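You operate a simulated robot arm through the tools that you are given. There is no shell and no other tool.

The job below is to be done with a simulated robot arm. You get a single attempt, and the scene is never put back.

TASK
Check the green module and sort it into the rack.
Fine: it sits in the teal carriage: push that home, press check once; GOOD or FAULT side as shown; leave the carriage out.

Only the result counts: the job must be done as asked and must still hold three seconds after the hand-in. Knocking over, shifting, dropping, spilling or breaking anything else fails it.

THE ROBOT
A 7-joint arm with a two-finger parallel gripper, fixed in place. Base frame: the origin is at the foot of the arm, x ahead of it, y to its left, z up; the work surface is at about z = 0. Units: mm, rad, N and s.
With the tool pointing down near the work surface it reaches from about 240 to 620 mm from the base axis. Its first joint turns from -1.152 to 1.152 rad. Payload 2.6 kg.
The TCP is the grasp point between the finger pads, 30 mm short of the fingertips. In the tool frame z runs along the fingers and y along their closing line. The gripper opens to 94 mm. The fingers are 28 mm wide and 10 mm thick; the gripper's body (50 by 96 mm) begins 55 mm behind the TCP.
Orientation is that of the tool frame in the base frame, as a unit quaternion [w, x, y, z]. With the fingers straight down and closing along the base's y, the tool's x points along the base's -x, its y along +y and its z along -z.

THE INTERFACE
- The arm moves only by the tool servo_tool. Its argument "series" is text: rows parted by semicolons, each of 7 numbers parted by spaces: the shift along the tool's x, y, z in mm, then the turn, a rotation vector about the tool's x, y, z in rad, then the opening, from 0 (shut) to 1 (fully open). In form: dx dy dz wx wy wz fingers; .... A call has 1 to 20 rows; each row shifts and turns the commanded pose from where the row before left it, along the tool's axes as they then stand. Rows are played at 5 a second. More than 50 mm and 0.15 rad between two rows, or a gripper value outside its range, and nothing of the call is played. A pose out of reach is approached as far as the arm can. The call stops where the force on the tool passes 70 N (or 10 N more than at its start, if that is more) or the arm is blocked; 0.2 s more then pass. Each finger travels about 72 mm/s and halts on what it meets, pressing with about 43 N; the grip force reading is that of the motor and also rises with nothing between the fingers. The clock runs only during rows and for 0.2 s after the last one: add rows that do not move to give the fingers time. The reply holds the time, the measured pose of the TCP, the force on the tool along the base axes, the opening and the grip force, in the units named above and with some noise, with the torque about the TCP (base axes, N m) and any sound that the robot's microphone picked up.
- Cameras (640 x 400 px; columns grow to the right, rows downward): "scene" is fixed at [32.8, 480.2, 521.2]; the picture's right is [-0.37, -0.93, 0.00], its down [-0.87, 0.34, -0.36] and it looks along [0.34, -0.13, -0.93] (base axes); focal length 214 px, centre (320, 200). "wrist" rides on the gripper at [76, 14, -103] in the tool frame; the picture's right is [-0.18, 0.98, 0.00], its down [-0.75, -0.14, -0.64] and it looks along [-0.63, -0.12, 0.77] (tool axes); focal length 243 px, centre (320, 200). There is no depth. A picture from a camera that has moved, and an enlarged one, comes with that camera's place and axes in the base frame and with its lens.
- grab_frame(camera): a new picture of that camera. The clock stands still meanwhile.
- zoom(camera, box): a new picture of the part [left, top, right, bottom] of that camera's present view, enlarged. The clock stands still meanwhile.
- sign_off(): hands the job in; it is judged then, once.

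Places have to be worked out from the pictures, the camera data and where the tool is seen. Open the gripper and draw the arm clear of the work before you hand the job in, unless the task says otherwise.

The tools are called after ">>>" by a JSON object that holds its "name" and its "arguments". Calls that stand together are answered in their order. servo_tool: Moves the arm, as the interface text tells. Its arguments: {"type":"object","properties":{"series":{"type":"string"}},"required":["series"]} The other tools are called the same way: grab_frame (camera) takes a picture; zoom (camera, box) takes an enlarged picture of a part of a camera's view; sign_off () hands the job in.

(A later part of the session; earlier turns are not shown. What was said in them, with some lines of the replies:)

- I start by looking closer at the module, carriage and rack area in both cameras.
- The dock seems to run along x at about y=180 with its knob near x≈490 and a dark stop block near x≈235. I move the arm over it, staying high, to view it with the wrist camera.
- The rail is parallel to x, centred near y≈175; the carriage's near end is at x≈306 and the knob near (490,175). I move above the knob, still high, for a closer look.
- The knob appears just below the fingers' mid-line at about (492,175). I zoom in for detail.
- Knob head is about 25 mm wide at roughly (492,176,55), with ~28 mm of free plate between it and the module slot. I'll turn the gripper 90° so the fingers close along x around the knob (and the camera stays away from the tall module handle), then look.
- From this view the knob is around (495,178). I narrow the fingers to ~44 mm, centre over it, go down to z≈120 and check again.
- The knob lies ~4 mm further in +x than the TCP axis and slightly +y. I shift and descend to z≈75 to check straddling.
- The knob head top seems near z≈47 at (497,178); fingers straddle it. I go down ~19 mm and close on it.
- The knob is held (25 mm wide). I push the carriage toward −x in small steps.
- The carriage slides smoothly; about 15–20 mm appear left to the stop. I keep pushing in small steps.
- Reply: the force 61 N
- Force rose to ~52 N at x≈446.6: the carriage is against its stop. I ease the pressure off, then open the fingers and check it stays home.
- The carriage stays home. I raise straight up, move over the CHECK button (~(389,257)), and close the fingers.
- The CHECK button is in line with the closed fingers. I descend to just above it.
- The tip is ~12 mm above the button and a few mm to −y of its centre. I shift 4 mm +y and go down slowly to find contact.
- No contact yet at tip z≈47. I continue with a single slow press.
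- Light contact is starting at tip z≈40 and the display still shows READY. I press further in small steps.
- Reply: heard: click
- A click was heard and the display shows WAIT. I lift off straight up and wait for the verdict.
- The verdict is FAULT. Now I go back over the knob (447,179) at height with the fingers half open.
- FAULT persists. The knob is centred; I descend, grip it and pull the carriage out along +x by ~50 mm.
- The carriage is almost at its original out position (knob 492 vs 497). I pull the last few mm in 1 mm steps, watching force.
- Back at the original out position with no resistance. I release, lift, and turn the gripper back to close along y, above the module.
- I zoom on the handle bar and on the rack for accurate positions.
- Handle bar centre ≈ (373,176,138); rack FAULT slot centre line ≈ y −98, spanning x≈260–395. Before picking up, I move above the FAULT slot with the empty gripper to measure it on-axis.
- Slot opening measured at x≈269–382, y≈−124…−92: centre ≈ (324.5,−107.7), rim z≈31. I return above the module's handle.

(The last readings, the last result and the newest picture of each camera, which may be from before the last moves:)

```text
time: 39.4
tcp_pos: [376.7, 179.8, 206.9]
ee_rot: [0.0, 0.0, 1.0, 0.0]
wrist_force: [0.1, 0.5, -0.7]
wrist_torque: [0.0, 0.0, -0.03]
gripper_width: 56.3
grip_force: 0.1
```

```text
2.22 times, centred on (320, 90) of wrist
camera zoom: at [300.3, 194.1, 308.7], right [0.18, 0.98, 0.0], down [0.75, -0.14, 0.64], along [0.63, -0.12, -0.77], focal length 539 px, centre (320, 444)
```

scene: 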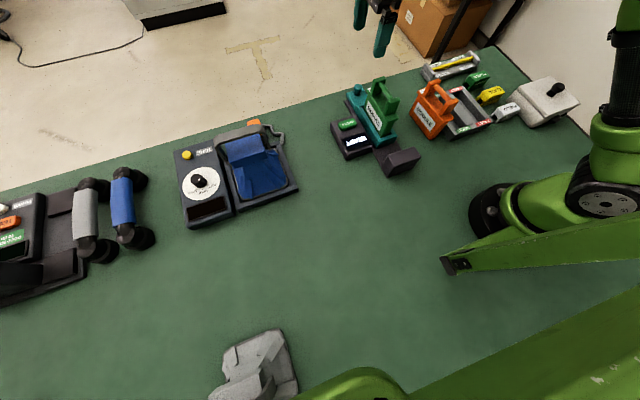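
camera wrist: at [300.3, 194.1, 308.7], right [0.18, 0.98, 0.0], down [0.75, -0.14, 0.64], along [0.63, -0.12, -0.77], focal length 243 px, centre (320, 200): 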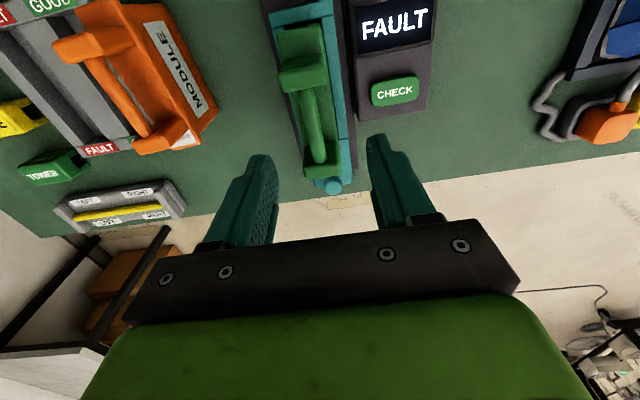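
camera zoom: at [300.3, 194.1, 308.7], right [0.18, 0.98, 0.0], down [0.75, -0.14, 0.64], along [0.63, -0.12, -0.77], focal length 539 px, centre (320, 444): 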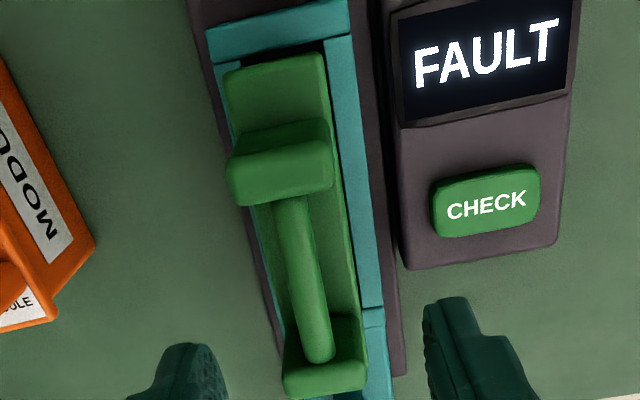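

The bar centre is at ≈(372.5,176.2,138). I align, descend to z≈144, then check before closing.

>>> {"name": "servo_tool", "arguments": {"series": "4 -3.6 0 0 0 0 0.6; 0 0 25 0 0 0 0.6; 0 0 20 0 0 0 0.6; 0 0 18 0 0 0 0.6; 0 0 0 0 0 0 0.6"}}

>>> {"name": "grab_frame", "arguments": {"camera": "wrist"}}

>>> {"name": "zoom", "arguments": {"camera": "scene", "box": [350, 50, 430, 130]}}

```text
time: 40.6
tcp_pos: [369.1, 176.7, 144.9]
ee_rot: [-0.001, 0.0, 1.0, 0.0]
wrist_force: [-0.2, -0.5, -0.5]
wrist_torque: [0.0, -0.02, -0.01]
gripper_width: 56.4
grip_force: 0.0
```

```text
taken
camera wrist: at [294.5, 190.7, 246.5], right [0.18, 0.98, 0.0], down [0.75, -0.14, 0.64], along [0.63, -0.12, -0.77], focal length 243 px, centre (320, 200)
```

wrist: 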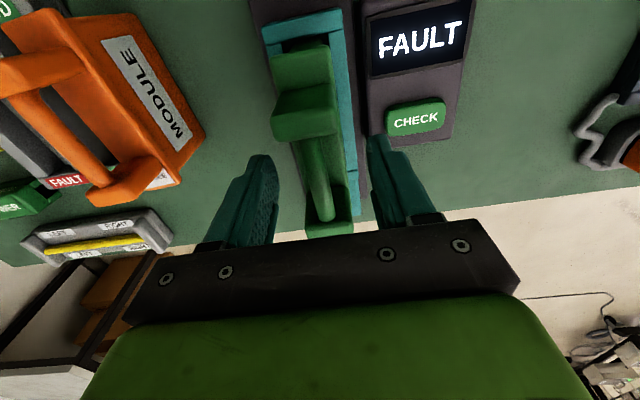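

```text
5.00 times, centred on (390, 90) of scene
camera zoom: at [32.8, 480.2, 521.2], right [-0.37, -0.93, 0.0], down [-0.87, 0.34, -0.36], along [0.34, -0.13, -0.93], focal length 1072 px, centre (-30, 750)
```

zoom: 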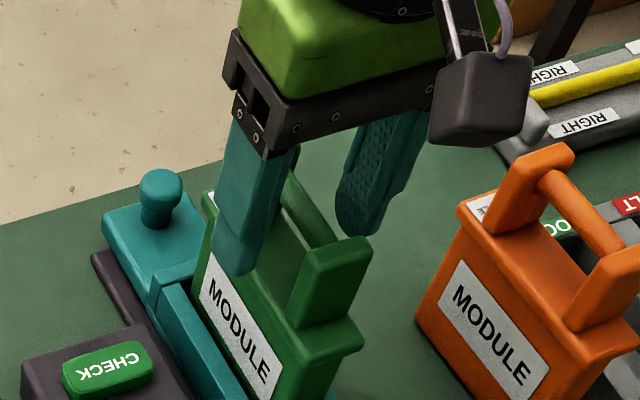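

The bar is between the fingers, clear of both posts. I close on it and then lift slightly to test.

>>> {"name": "servo_tool", "arguments": {"series": "0 0 0 0 0 0 0.3; 0 0 0 0 0 0 0; 0 0 0 0 0 0 0; 0 0 0 0 0 0 0"}}

>>> {"name": "grab_frame", "arguments": {"camera": "wrist"}}

```text
time: 41.6
tcp_pos: [371.0, 177.0, 144.9]
ee_rot: [0.001, -0.001, 1.0, 0.0]
wrist_force: [0.9, -1.0, 0.9]
wrist_torque: [-0.03, -0.04, 0.03]
gripper_width: 11.1
grip_force: 42.6
```

```text
taken
camera wrist: at [294.5, 190.7, 246.7], right [0.18, 0.98, 0.0], down [0.75, -0.14, 0.64], along [0.63, -0.12, -0.77], focal length 243 px, centre (320, 200)
```

wrist: 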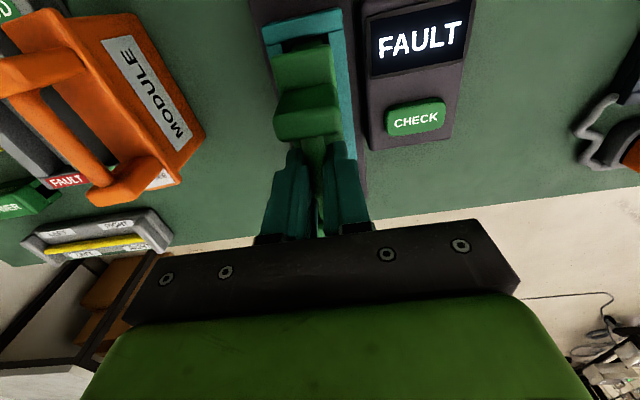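

The bar is held (11 mm). I lift slowly straight up.

>>> {"name": "servo_tool", "arguments": {"series": "0 0 -4 0 0 0 0; 0 0 -6 0 0 0 0; 0 0 -8 0 0 0 0; 0 0 -8 0 0 0 0; 0 0 -8 0 0 0 0; 0 0 -8 0 0 0 0; 0 0 0 0 0 0 0"}}

>>> {"name": "zoom", "arguments": {"camera": "scene", "box": [320, 30, 440, 150]}}

>>> {"name": "grab_frame", "arguments": {"camera": "wrist"}}

```text
time: 43.2
tcp_pos: [370.1, 176.1, 187.7]
ee_rot: [0.0, 0.0, 1.0, 0.0]
wrist_force: [-0.7, -1.2, -3.2]
wrist_torque: [-0.01, -0.02, -0.01]
gripper_width: 11.1
grip_force: 43.3
```

```text
3.33 times, centred on (380, 90) of scene
camera zoom: at [32.8, 480.2, 521.2], right [-0.37, -0.93, 0.0], down [-0.87, 0.34, -0.36], along [0.34, -0.13, -0.93], focal length 715 px, centre (120, 567)
```

zoom: 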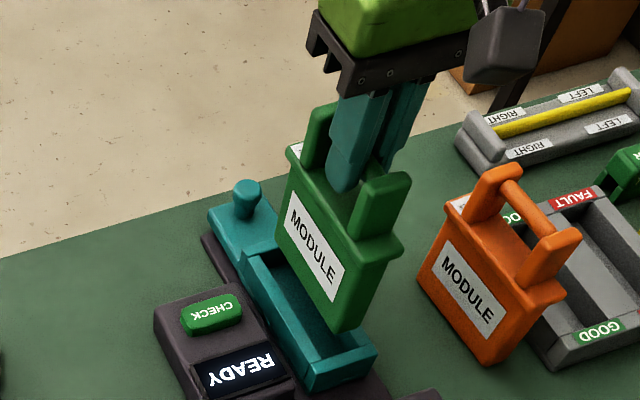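

```text
taken
camera wrist: at [294.1, 190.0, 289.5], right [0.18, 0.98, 0.0], down [0.75, -0.14, 0.64], along [0.63, -0.12, -0.77], focal length 243 px, centre (320, 200)
```

wrist: 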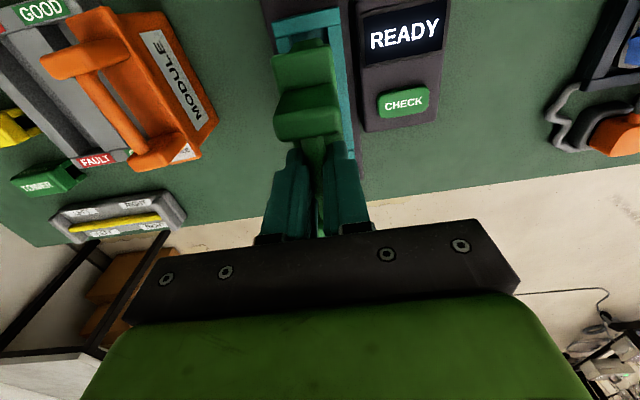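

The module is out cleanly and held level. I lift high and carry it over the FAULT slot.

>>> {"name": "servo_tool", "arguments": {"series": "0 0 -20 0 0 0 0; 0 0 -30 0 0 0 0; 0 0 -30 0 0 0 0; 0 0 -30 0 0 0 0; 0 0 -30 0 0 0 0; 0 -14 0 0 0 0 0; 5 -28 0 0 0 0 0; 5 -28 0 0 0 0 0; 5 -28 0 0 0 0 0; 5 -28 0 0 0 0 0; 5 -28 0 0 0 0 0; 5 -28 0 0 0 0 0; 5 -28 0 0 0 0 0; 5 -28 0 0 0 0 0; 4 -24 0 0 0 0 0; 4 -14 0 0 0 0 0; 0 -8 0 0 0 0 0; 0 0 0 0 0 0 0"}}

>>> {"name": "grab_frame", "arguments": {"camera": "wrist"}}

>>> {"name": "grab_frame", "arguments": {"camera": "scene"}}

```text
time: 47.0
tcp_pos: [325.3, -109.0, 328.4]
ee_rot: [0.0, 0.0, 1.0, -0.001]
wrist_force: [0.3, 0.4, -3.2]
wrist_torque: [0.01, 0.01, -0.01]
gripper_width: 11.3
grip_force: 43.3
```

```text
taken
camera wrist: at [247.9, -94.3, 429.1], right [0.18, 0.98, 0.0], down [0.75, -0.14, 0.64], along [0.63, -0.12, -0.77], focal length 243 px, centre (320, 200)
```

wrist: 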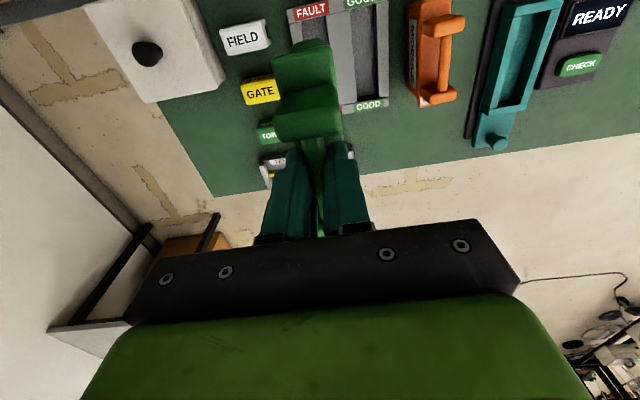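

```text
taken
```

scene: 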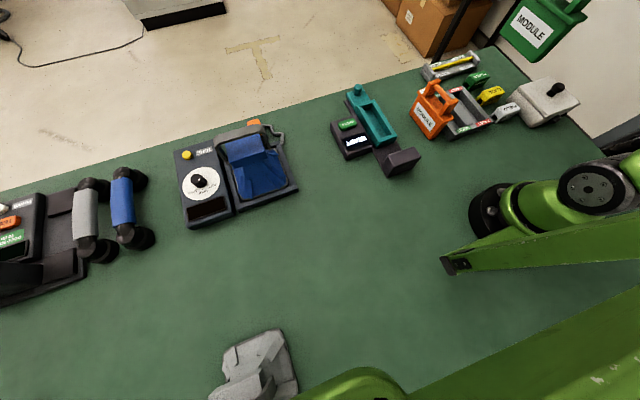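

The module hangs above the FAULT slot. I descend part-way to compare its underside with the slot.

>>> {"name": "servo_tool", "arguments": {"series": "0 0 30 0 0 0 0; 0 0 30 0 0 0 0; 0 0 30 0 0 0 0; 0 0 25 0 0 0 0; 0 0 10 0 0 0 0; 0 0 0 0 0 0 0; 0 0 0 0 0 0 0"}}

>>> {"name": "grab_frame", "arguments": {"camera": "wrist"}}

>>> {"name": "zoom", "arguments": {"camera": "scene", "box": [410, 30, 530, 150]}}

>>> {"name": "zoom", "arguments": {"camera": "wrist", "box": [220, 0, 420, 160]}}

```text
time: 48.6
tcp_pos: [323.4, -107.7, 202.8]
ee_rot: [-0.001, 0.0, 1.0, 0.0]
wrist_force: [0.1, -0.8, -3.3]
wrist_torque: [-0.01, 0.01, 0.01]
gripper_width: 11.1
grip_force: 43.3
```

```text
taken
camera wrist: at [246.8, -93.5, 304.5], right [0.18, 0.98, 0.0], down [0.75, -0.14, 0.64], along [0.63, -0.12, -0.77], focal length 243 px, centre (320, 200)
```

wrist: 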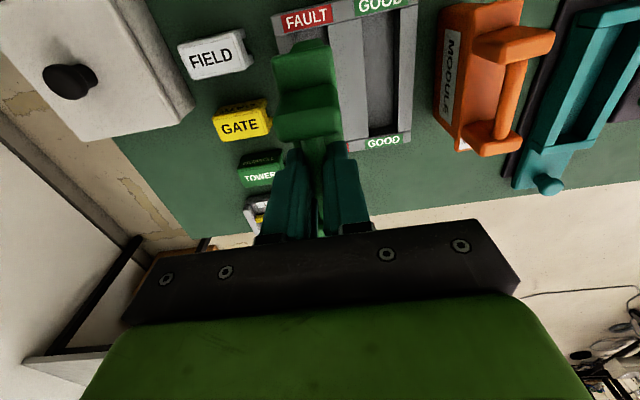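

```text
3.33 times, centred on (470, 90) of scene
camera zoom: at [32.8, 480.2, 521.2], right [-0.37, -0.93, 0.0], down [-0.87, 0.34, -0.36], along [0.34, -0.13, -0.93], focal length 715 px, centre (-180, 567)
```

zoom: 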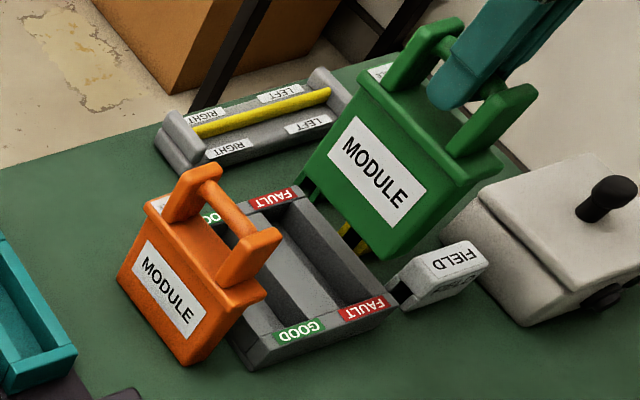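

```text
2.50 times, centred on (320, 80) of wrist
camera zoom: at [246.8, -93.5, 304.5], right [0.18, 0.98, 0.0], down [0.75, -0.14, 0.64], along [0.63, -0.12, -0.77], focal length 606 px, centre (320, 500)
```

zoom: 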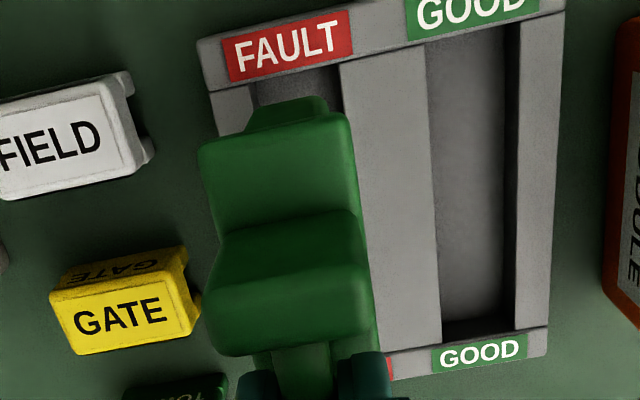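

The module's underside lines up laterally with the slot; along x I shift +2 mm. I descend to just above the rim and check again.

>>> {"name": "servo_tool", "arguments": {"series": "-2 0 10 0 0 0 0; 0 0 10 0 0 0 0; 0 0 8 0 0 0 0; 0 0 0 0 0 0 0; 0 0 0 0 0 0 0"}}

>>> {"name": "zoom", "arguments": {"camera": "wrist", "box": [220, 0, 420, 160]}}

>>> {"name": "zoom", "arguments": {"camera": "scene", "box": [410, 40, 510, 140]}}

```text
time: 49.8
tcp_pos: [324.4, -108.6, 174.6]
ee_rot: [0.0, 0.0, 1.0, 0.0]
wrist_force: [-0.5, 0.0, -3.4]
wrist_torque: [0.0, -0.01, 0.04]
gripper_width: 11.1
grip_force: 43.3
```

```text
2.50 times, centred on (320, 80) of wrist
camera zoom: at [248.5, -94.2, 275.9], right [0.18, 0.98, 0.0], down [0.75, -0.14, 0.64], along [0.63, -0.12, -0.77], focal length 606 px, centre (320, 500)
```

zoom: 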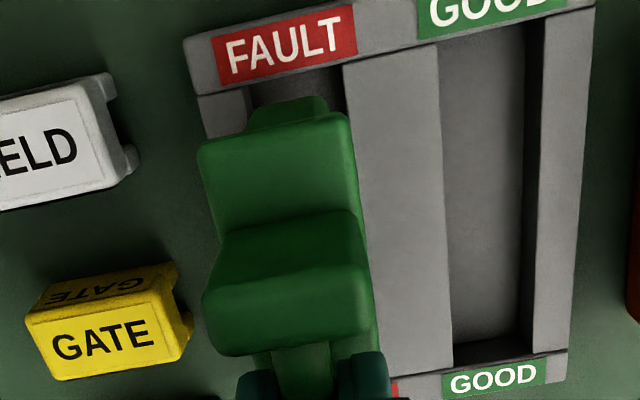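

```text
4.00 times, centred on (460, 90) of scene
camera zoom: at [32.8, 480.2, 521.2], right [-0.37, -0.93, 0.0], down [-0.87, 0.34, -0.36], along [0.34, -0.13, -0.93], focal length 858 px, centre (-240, 640)
```

zoom: 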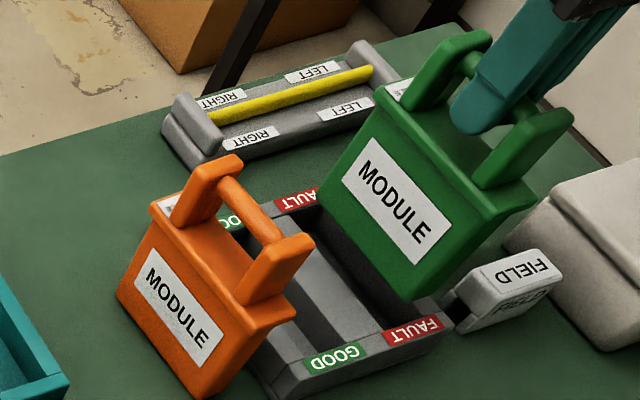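

I zoom closer at the near end of the slot to judge the y alignment.

>>> {"name": "zoom", "arguments": {"camera": "wrist", "box": [270, 0, 350, 60]}}

>>> {"name": "zoom", "arguments": {"camera": "scene", "box": [450, 70, 520, 130]}}

```text
6.67 times, centred on (310, 30) of wrist
camera zoom: at [248.5, -94.2, 275.9], right [0.18, 0.98, 0.0], down [0.75, -0.14, 0.64], along [0.63, -0.12, -0.77], focal length 1618 px, centre (387, 1333)
```

zoom: 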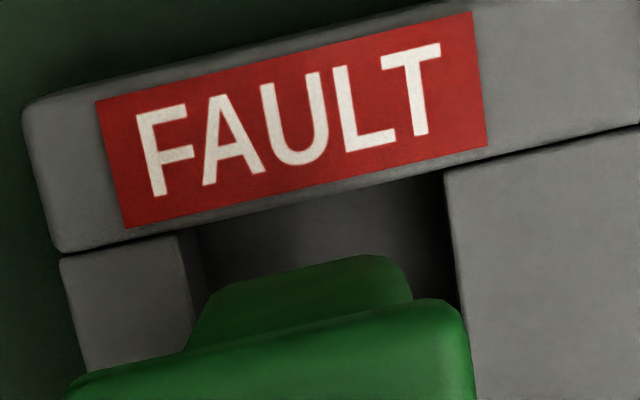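

```text
6.67 times, centred on (485, 100) of scene
camera zoom: at [32.8, 480.2, 521.2], right [-0.37, -0.93, 0.0], down [-0.87, 0.34, -0.36], along [0.34, -0.13, -0.93], focal length 1430 px, centre (-780, 867)
```

zoom: 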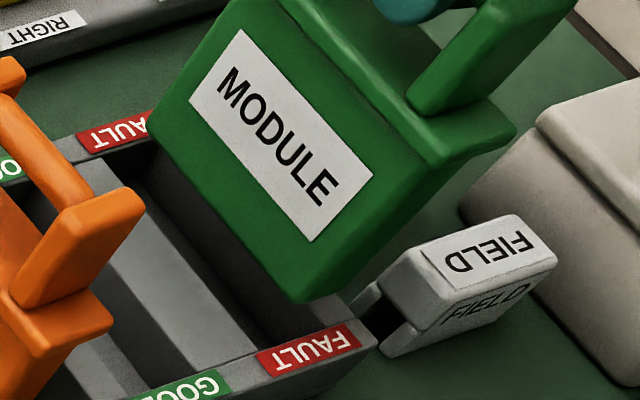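

Gaps: module needs about +1.2 mm in y and +2.5 mm in x to be centred in the slot. I apply this and lower into the slot in small steps.

>>> {"name": "servo_tool", "arguments": {"series": "-2.5 1.2 0 0 0 0 0; 0 0 4 0 0 0 0; 0 0 4 0 0 0 0; 0 0 4 0 0 0 0; 0 0 4 0 0 0 0; 0 0 0 0 0 0 0"}}

>>> {"name": "zoom", "arguments": {"camera": "wrist", "box": [260, 0, 380, 90]}}

>>> {"name": "zoom", "arguments": {"camera": "scene", "box": [450, 70, 520, 130]}}

```text
time: 51.2
tcp_pos: [328.4, -108.0, 160.2]
ee_rot: [0.002, 0.001, 1.0, -0.001]
wrist_force: [-8.0, -1.1, 18.0]
wrist_torque: [0.06, -0.27, 0.03]
gripper_width: 11.0
grip_force: 42.8
```

```text
4.44 times, centred on (320, 45) of wrist
camera zoom: at [251.8, -93.5, 261.0], right [0.19, 0.98, 0.0], down [0.75, -0.14, 0.64], along [0.63, -0.12, -0.76], focal length 1078 px, centre (320, 889)
```

zoom: 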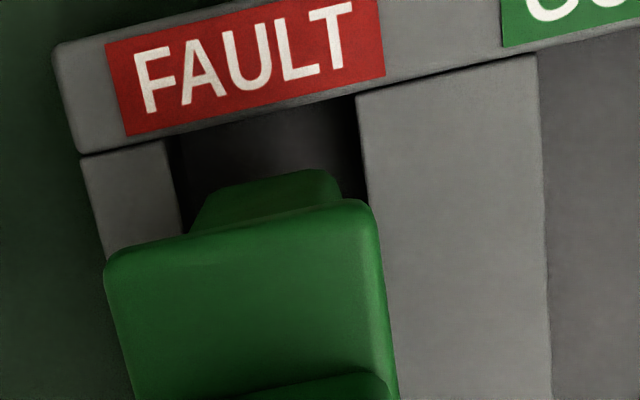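

```text
6.67 times, centred on (485, 100) of scene
camera zoom: at [32.7, 480.2, 521.2], right [-0.37, -0.93, 0.0], down [-0.87, 0.34, -0.36], along [0.34, -0.13, -0.93], focal length 1430 px, centre (-780, 867)
```

zoom: 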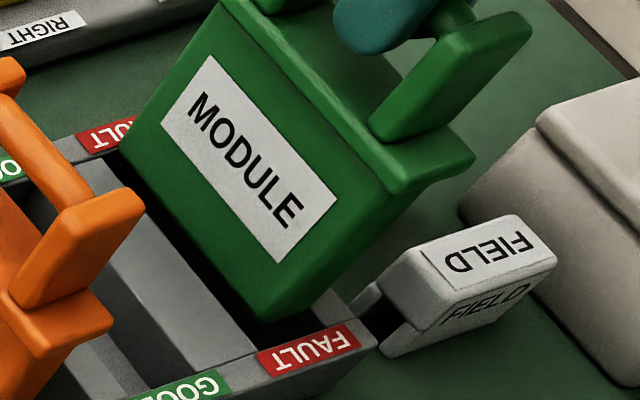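

Contact (Fz +18, Fx −8) indicates the far end is sitting on the far wall: I overshot in +x. I raise 5 mm, shift −4.5 mm in x and check.

>>> {"name": "servo_tool", "arguments": {"series": "0 0 -4 0 0 0 0; 0 0 -4 0 0 0 0; 4.5 0 0 0 0 0 0; 0 0 0 0 0 0 0; 0 0 0 0 0 0 0"}}

>>> {"name": "zoom", "arguments": {"camera": "wrist", "box": [260, 0, 380, 90]}}

>>> {"name": "zoom", "arguments": {"camera": "scene", "box": [440, 70, 510, 130]}}

```text
time: 52.4
tcp_pos: [322.3, -109.0, 167.1]
ee_rot: [0.0, 0.0, 1.0, 0.0]
wrist_force: [-1.0, 0.3, -2.8]
wrist_torque: [0.0, -0.01, 0.0]
gripper_width: 11.1
grip_force: 42.7
```

```text
4.44 times, centred on (320, 45) of wrist
camera zoom: at [246.3, -93.3, 268.6], right [0.18, 0.98, 0.0], down [0.75, -0.14, 0.64], along [0.63, -0.12, -0.77], focal length 1078 px, centre (320, 889)
```

zoom: 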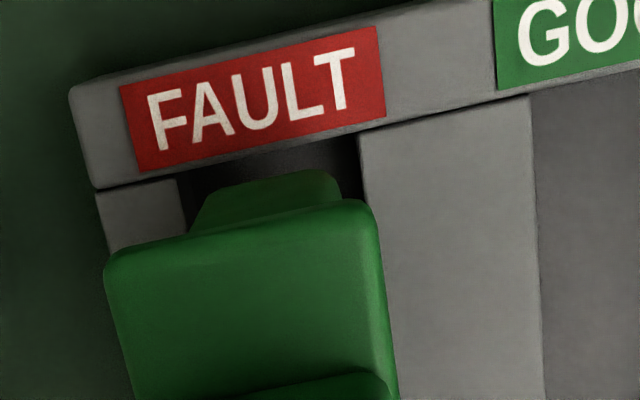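

```text
6.67 times, centred on (475, 100) of scene
camera zoom: at [32.8, 480.2, 521.2], right [-0.37, -0.93, 0.0], down [-0.87, 0.34, -0.36], along [0.34, -0.13, -0.93], focal length 1430 px, centre (-713, 867)
```

zoom: 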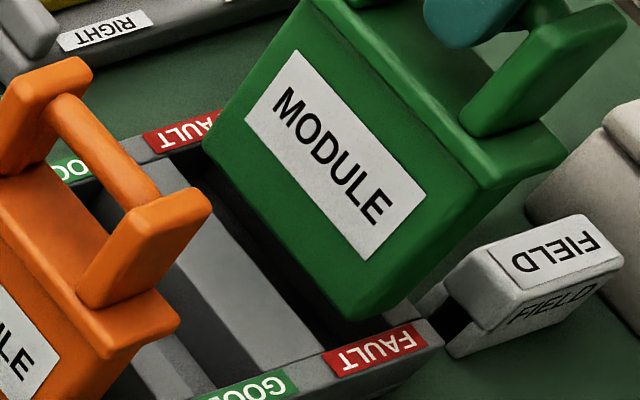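

Gaps now look balanced on all visible sides. I lower again in small steps.

>>> {"name": "servo_tool", "arguments": {"series": "-0.7 0 3 0 0 0 0; 0 0 3 0 0 0 0; 0 0 3 0 0 0 0; 0 0 3 0 0 0 0; 0 0 2 0 0 0 0; 0 0 0 0 0 0 0"}}

>>> {"name": "zoom", "arguments": {"camera": "wrist", "box": [260, 0, 380, 90]}}

>>> {"name": "zoom", "arguments": {"camera": "scene", "box": [440, 70, 510, 130]}}

```text
time: 53.8
tcp_pos: [323.8, -106.4, 153.2]
ee_rot: [0.0, 0.0, 1.0, 0.0]
wrist_force: [-0.4, 0.3, -2.2]
wrist_torque: [-0.01, 0.05, 0.02]
gripper_width: 11.2
grip_force: 43.1
```

```text
4.44 times, centred on (320, 45) of wrist
camera zoom: at [247.8, -92.8, 254.6], right [0.18, 0.98, 0.0], down [0.75, -0.14, 0.64], along [0.63, -0.12, -0.77], focal length 1078 px, centre (320, 889)
```

zoom: 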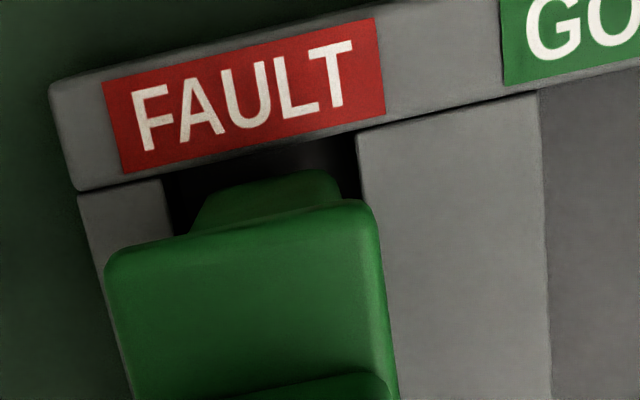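

```text
6.67 times, centred on (475, 100) of scene
camera zoom: at [32.8, 480.2, 521.2], right [-0.37, -0.93, 0.0], down [-0.87, 0.34, -0.36], along [0.34, -0.13, -0.93], focal length 1430 px, centre (-713, 867)
```

zoom: 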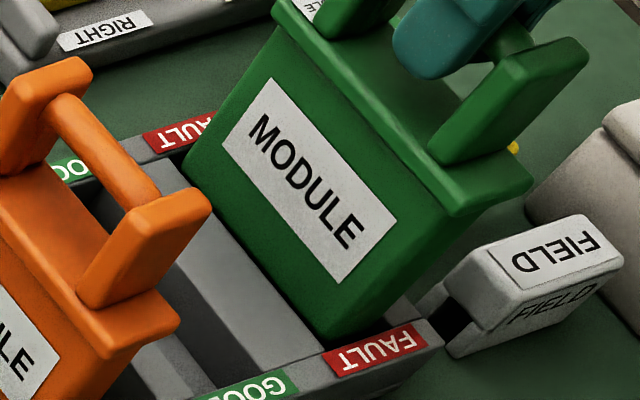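

The module passes the rim with no contact force. I continue down in 2 mm steps until it rests on the slot floor.

>>> {"name": "servo_tool", "arguments": {"series": "0 0 2 0 0 0 0; 0 0 2 0 0 0 0; 0 0 2 0 0 0 0; 0 0 2 0 0 0 0; 0 0 0 0 0 0 0"}}

```text
time: 55.0
tcp_pos: [324.1, -107.1, 145.3]
ee_rot: [0.0, 0.0, 1.0, 0.0]
wrist_force: [-0.7, -0.7, -3.0]
wrist_torque: [0.0, 0.02, 0.02]
gripper_width: 11.4
grip_force: 42.7
```

>>> {"name": "servo_tool", "arguments": {"series": "0 0 1.5 0 0 0 0; 0 0 1.5 0 0 0 0; 0 0 1.5 0 0 0 0; 0 0 1 0 0 0 0; 0 0 0 0 0 0 0"}}

>>> {"name": "zoom", "arguments": {"camera": "scene", "box": [440, 70, 510, 130]}}

```text
time: 56.2
tcp_pos: [324.0, -107.1, 139.4]
ee_rot: [0.0, 0.0, 1.0, 0.0]
wrist_force: [0.3, 0.4, -3.0]
wrist_torque: [-0.01, 0.01, 0.0]
gripper_width: 11.0
grip_force: 42.6
```

```text
6.67 times, centred on (475, 100) of scene
camera zoom: at [32.8, 480.2, 521.2], right [-0.37, -0.93, 0.0], down [-0.87, 0.34, -0.36], along [0.34, -0.13, -0.93], focal length 1430 px, centre (-713, 867)
```

zoom: 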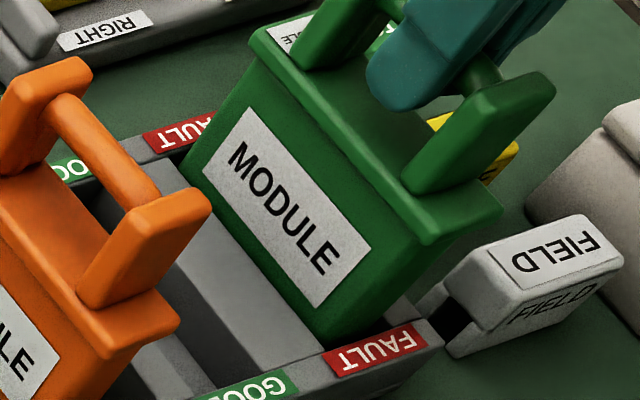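

The module is well within the slot and still hanging freely (Fz −3 N, its weight). I keep lowering by small steps until the floor carries it.

>>> {"name": "servo_tool", "arguments": {"series": "0 0 1 0 0 0 0; 0 0 1 0 0 0 0; 0 0 1 0 0 0 0; 0 0 1 0 0 0 0; 0 0 0 0 0 0 0"}}

```text
time: 57.4
tcp_pos: [324.2, -107.1, 135.5]
ee_rot: [0.0, 0.001, 1.0, 0.0]
wrist_force: [-9.9, 2.3, 23.4]
wrist_torque: [-0.02, 1.03, 0.02]
gripper_width: 11.3
grip_force: 42.8
```

Contact at z≈135.5, consistent with the slot floor. I back off ~1.5 mm to relieve the force and check the seating.

>>> {"name": "servo_tool", "arguments": {"series": "0 0 -1 0 0 0 0; 0 0 -0.5 0 0 0 0; 0 0 0 0 0 0 0"}}

>>> {"name": "zoom", "arguments": {"camera": "scene", "box": [410, 50, 530, 140]}}

>>> {"name": "zoom", "arguments": {"camera": "wrist", "box": [240, 0, 400, 120]}}

```text
time: 58.2
tcp_pos: [323.7, -107.1, 135.5]
ee_rot: [-0.001, 0.001, 1.0, 0.0]
wrist_force: [0.5, 0.1, -3.2]
wrist_torque: [0.03, 0.01, 0.0]
gripper_width: 11.2
grip_force: 42.7
```

```text
4.44 times, centred on (470, 95) of scene
camera zoom: at [32.8, 480.2, 521.2], right [-0.37, -0.93, 0.0], down [-0.87, 0.34, -0.36], along [0.34, -0.13, -0.93], focal length 953 px, centre (-347, 667)
```

zoom: 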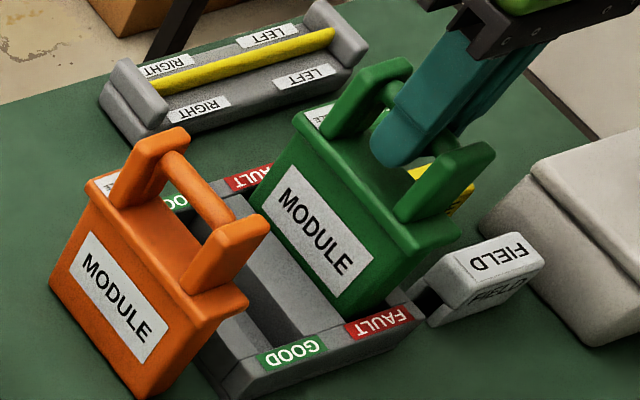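

```text
3.33 times, centred on (320, 60) of wrist
camera zoom: at [247.7, -92.6, 237.9], right [0.18, 0.98, 0.0], down [0.75, -0.14, 0.64], along [0.63, -0.12, -0.77], focal length 809 px, centre (320, 667)
```

zoom: 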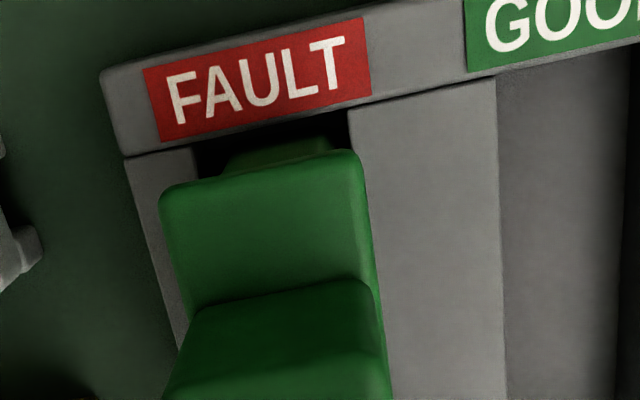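

The module stands fully in the FAULT slot, a fraction of a mm off the floor. I lower 1 mm and open the fingers.

>>> {"name": "servo_tool", "arguments": {"series": "0 0 1 0 0 0 0; 0 0 0 0 0 0 0.15; 0 0 0 0 0 0 0.3; 0 0 0 0 0 0 0.5; 0 0 0 0 0 0 0.5; 0 0 0 0 0 0 0.5"}}

>>> {"name": "zoom", "arguments": {"camera": "scene", "box": [410, 50, 530, 140]}}

>>> {"name": "grab_frame", "arguments": {"camera": "wrist"}}

```text
time: 59.6
tcp_pos: [323.8, -107.4, 135.3]
ee_rot: [0.0, 0.0, 1.0, 0.0]
wrist_force: [-0.7, -1.4, 0.3]
wrist_torque: [0.01, 0.0, 0.02]
gripper_width: 47.1
grip_force: 0.0
```

```text
4.44 times, centred on (470, 95) of scene
camera zoom: at [32.8, 480.2, 521.2], right [-0.37, -0.93, 0.0], down [-0.87, 0.34, -0.36], along [0.34, -0.13, -0.93], focal length 953 px, centre (-347, 667)
```

zoom: 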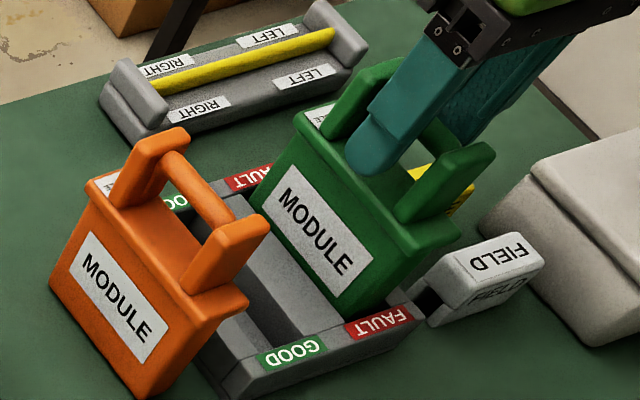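

```text
taken
camera wrist: at [247.5, -93.1, 237.2], right [0.18, 0.98, 0.0], down [0.75, -0.14, 0.64], along [0.63, -0.12, -0.77], focal length 243 px, centre (320, 200)
```

wrist: 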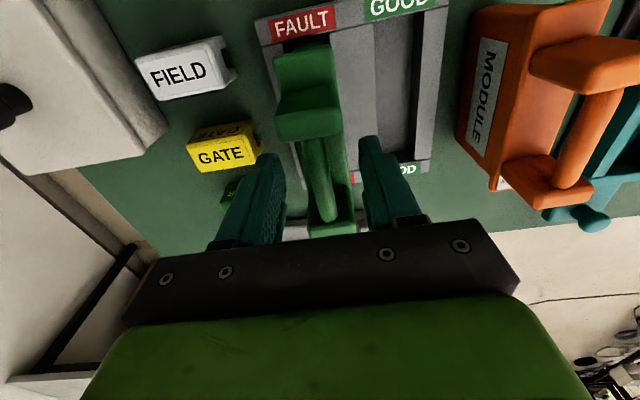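

The module stands upright and free in the FAULT slot. I raise straight up, clear of everything, and open fully.

>>> {"name": "servo_tool", "arguments": {"series": "0 0 -10 0 0 0 0.5; 0 0 -20 0 0 0 0.5; 0 0 -30 0 0 0 0.5; 0 0 -40 0 0 0 0.5; 0 0 -40 0 0 0 0.5; 0 0 -40 0 0 0 0.5; 0 0 -40 0 0 0 1; 0 20 0 0 0 0 1; 0 40 0 0 0 0 1; 0 40 0 0 0 0 1; 0 0 0 0 0 0 1; 0 0 0 0 0 0 1"}}

>>> {"name": "grab_frame", "arguments": {"camera": "scene"}}

>>> {"name": "grab_frame", "arguments": {"camera": "wrist"}}

>>> {"name": "zoom", "arguments": {"camera": "scene", "box": [320, 50, 530, 190]}}

```text
time: 62.2
tcp_pos: [323.5, -5.1, 354.6]
ee_rot: [0.0, 0.0, 1.0, 0.0]
wrist_force: [0.1, 0.4, -0.8]
wrist_torque: [-0.03, -0.01, 0.0]
gripper_width: 93.9
grip_force: 0.0
```

```text
taken
```

scene: 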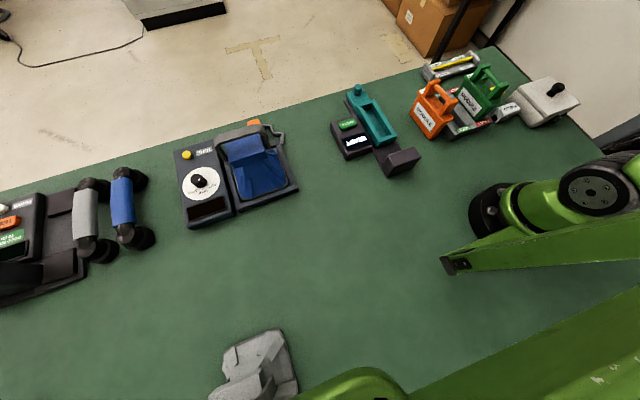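

```text
taken
camera wrist: at [247.6, 8.3, 457.0], right [0.18, 0.98, 0.0], down [0.75, -0.14, 0.64], along [0.63, -0.12, -0.77], focal length 243 px, centre (320, 200)
```

wrist: 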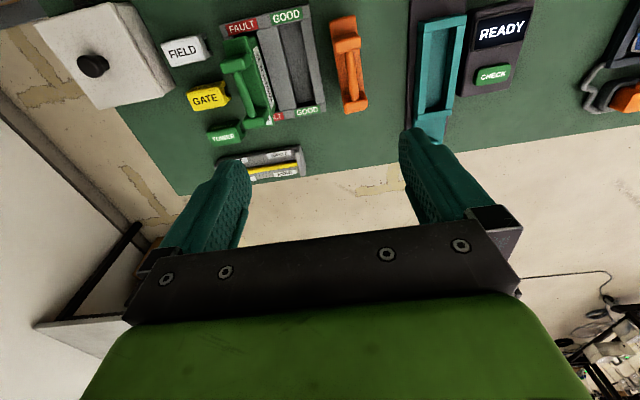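

```text
2.86 times, centred on (425, 120) of scene
camera zoom: at [32.7, 480.2, 521.2], right [-0.37, -0.93, 0.0], down [-0.87, 0.34, -0.36], along [0.34, -0.13, -0.93], focal length 613 px, centre (20, 429)
```

zoom: 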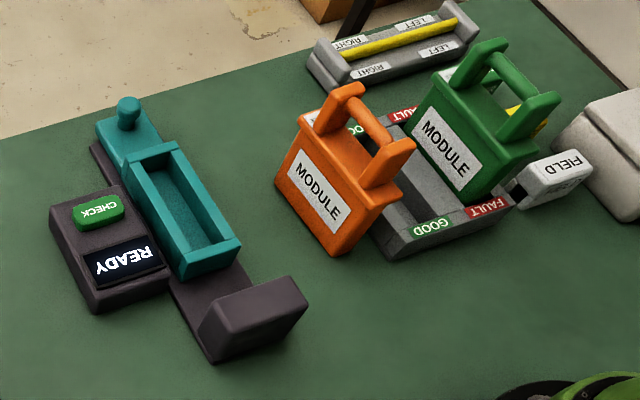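

The green module stands in the FAULT slot and the carriage is out. I compare the rack with its original picture to make sure it did not shift.

>>> {"name": "zoom", "arguments": {"camera": "scene", "box": [410, 60, 510, 150]}}

```text
4.44 times, centred on (460, 105) of scene
camera zoom: at [32.7, 480.2, 521.2], right [-0.37, -0.93, 0.0], down [-0.87, 0.34, -0.36], along [0.34, -0.13, -0.93], focal length 953 px, centre (-302, 622)
```

zoom: 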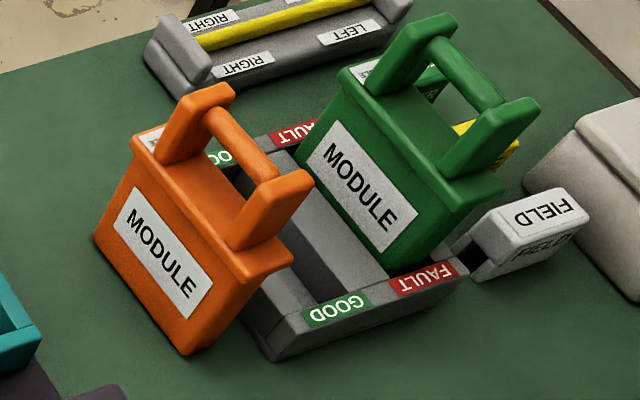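

The rack, orange module and blocks are at exactly their original places, the module sits upright in FAULT, the carriage is out, and the arm is clear with the gripper open. I hand the job in.

>>> {"name": "sign_off", "arguments": {}}

```text
The job is handed in.
```

The green module tested FAULT and now stands upright in the FAULT side of the rack. I handed the job in with the arm clear and the gripper open.

- **Check:** I pushed the teal carriage home against its stop and pressed CHECK once. There was one click, then WAIT, then FAULT.
- **Carriage:** I pulled it back to its original out position before lifting the module, and left it there empty.
- **Rack:** On the first try the module touched the rack's end wall, with about 18 N on the tool. I lifted it, shifted it a few millimetres and lowered it to the slot floor. The rack, orange module and nearby blocks look unmoved in before-and-after pictures.
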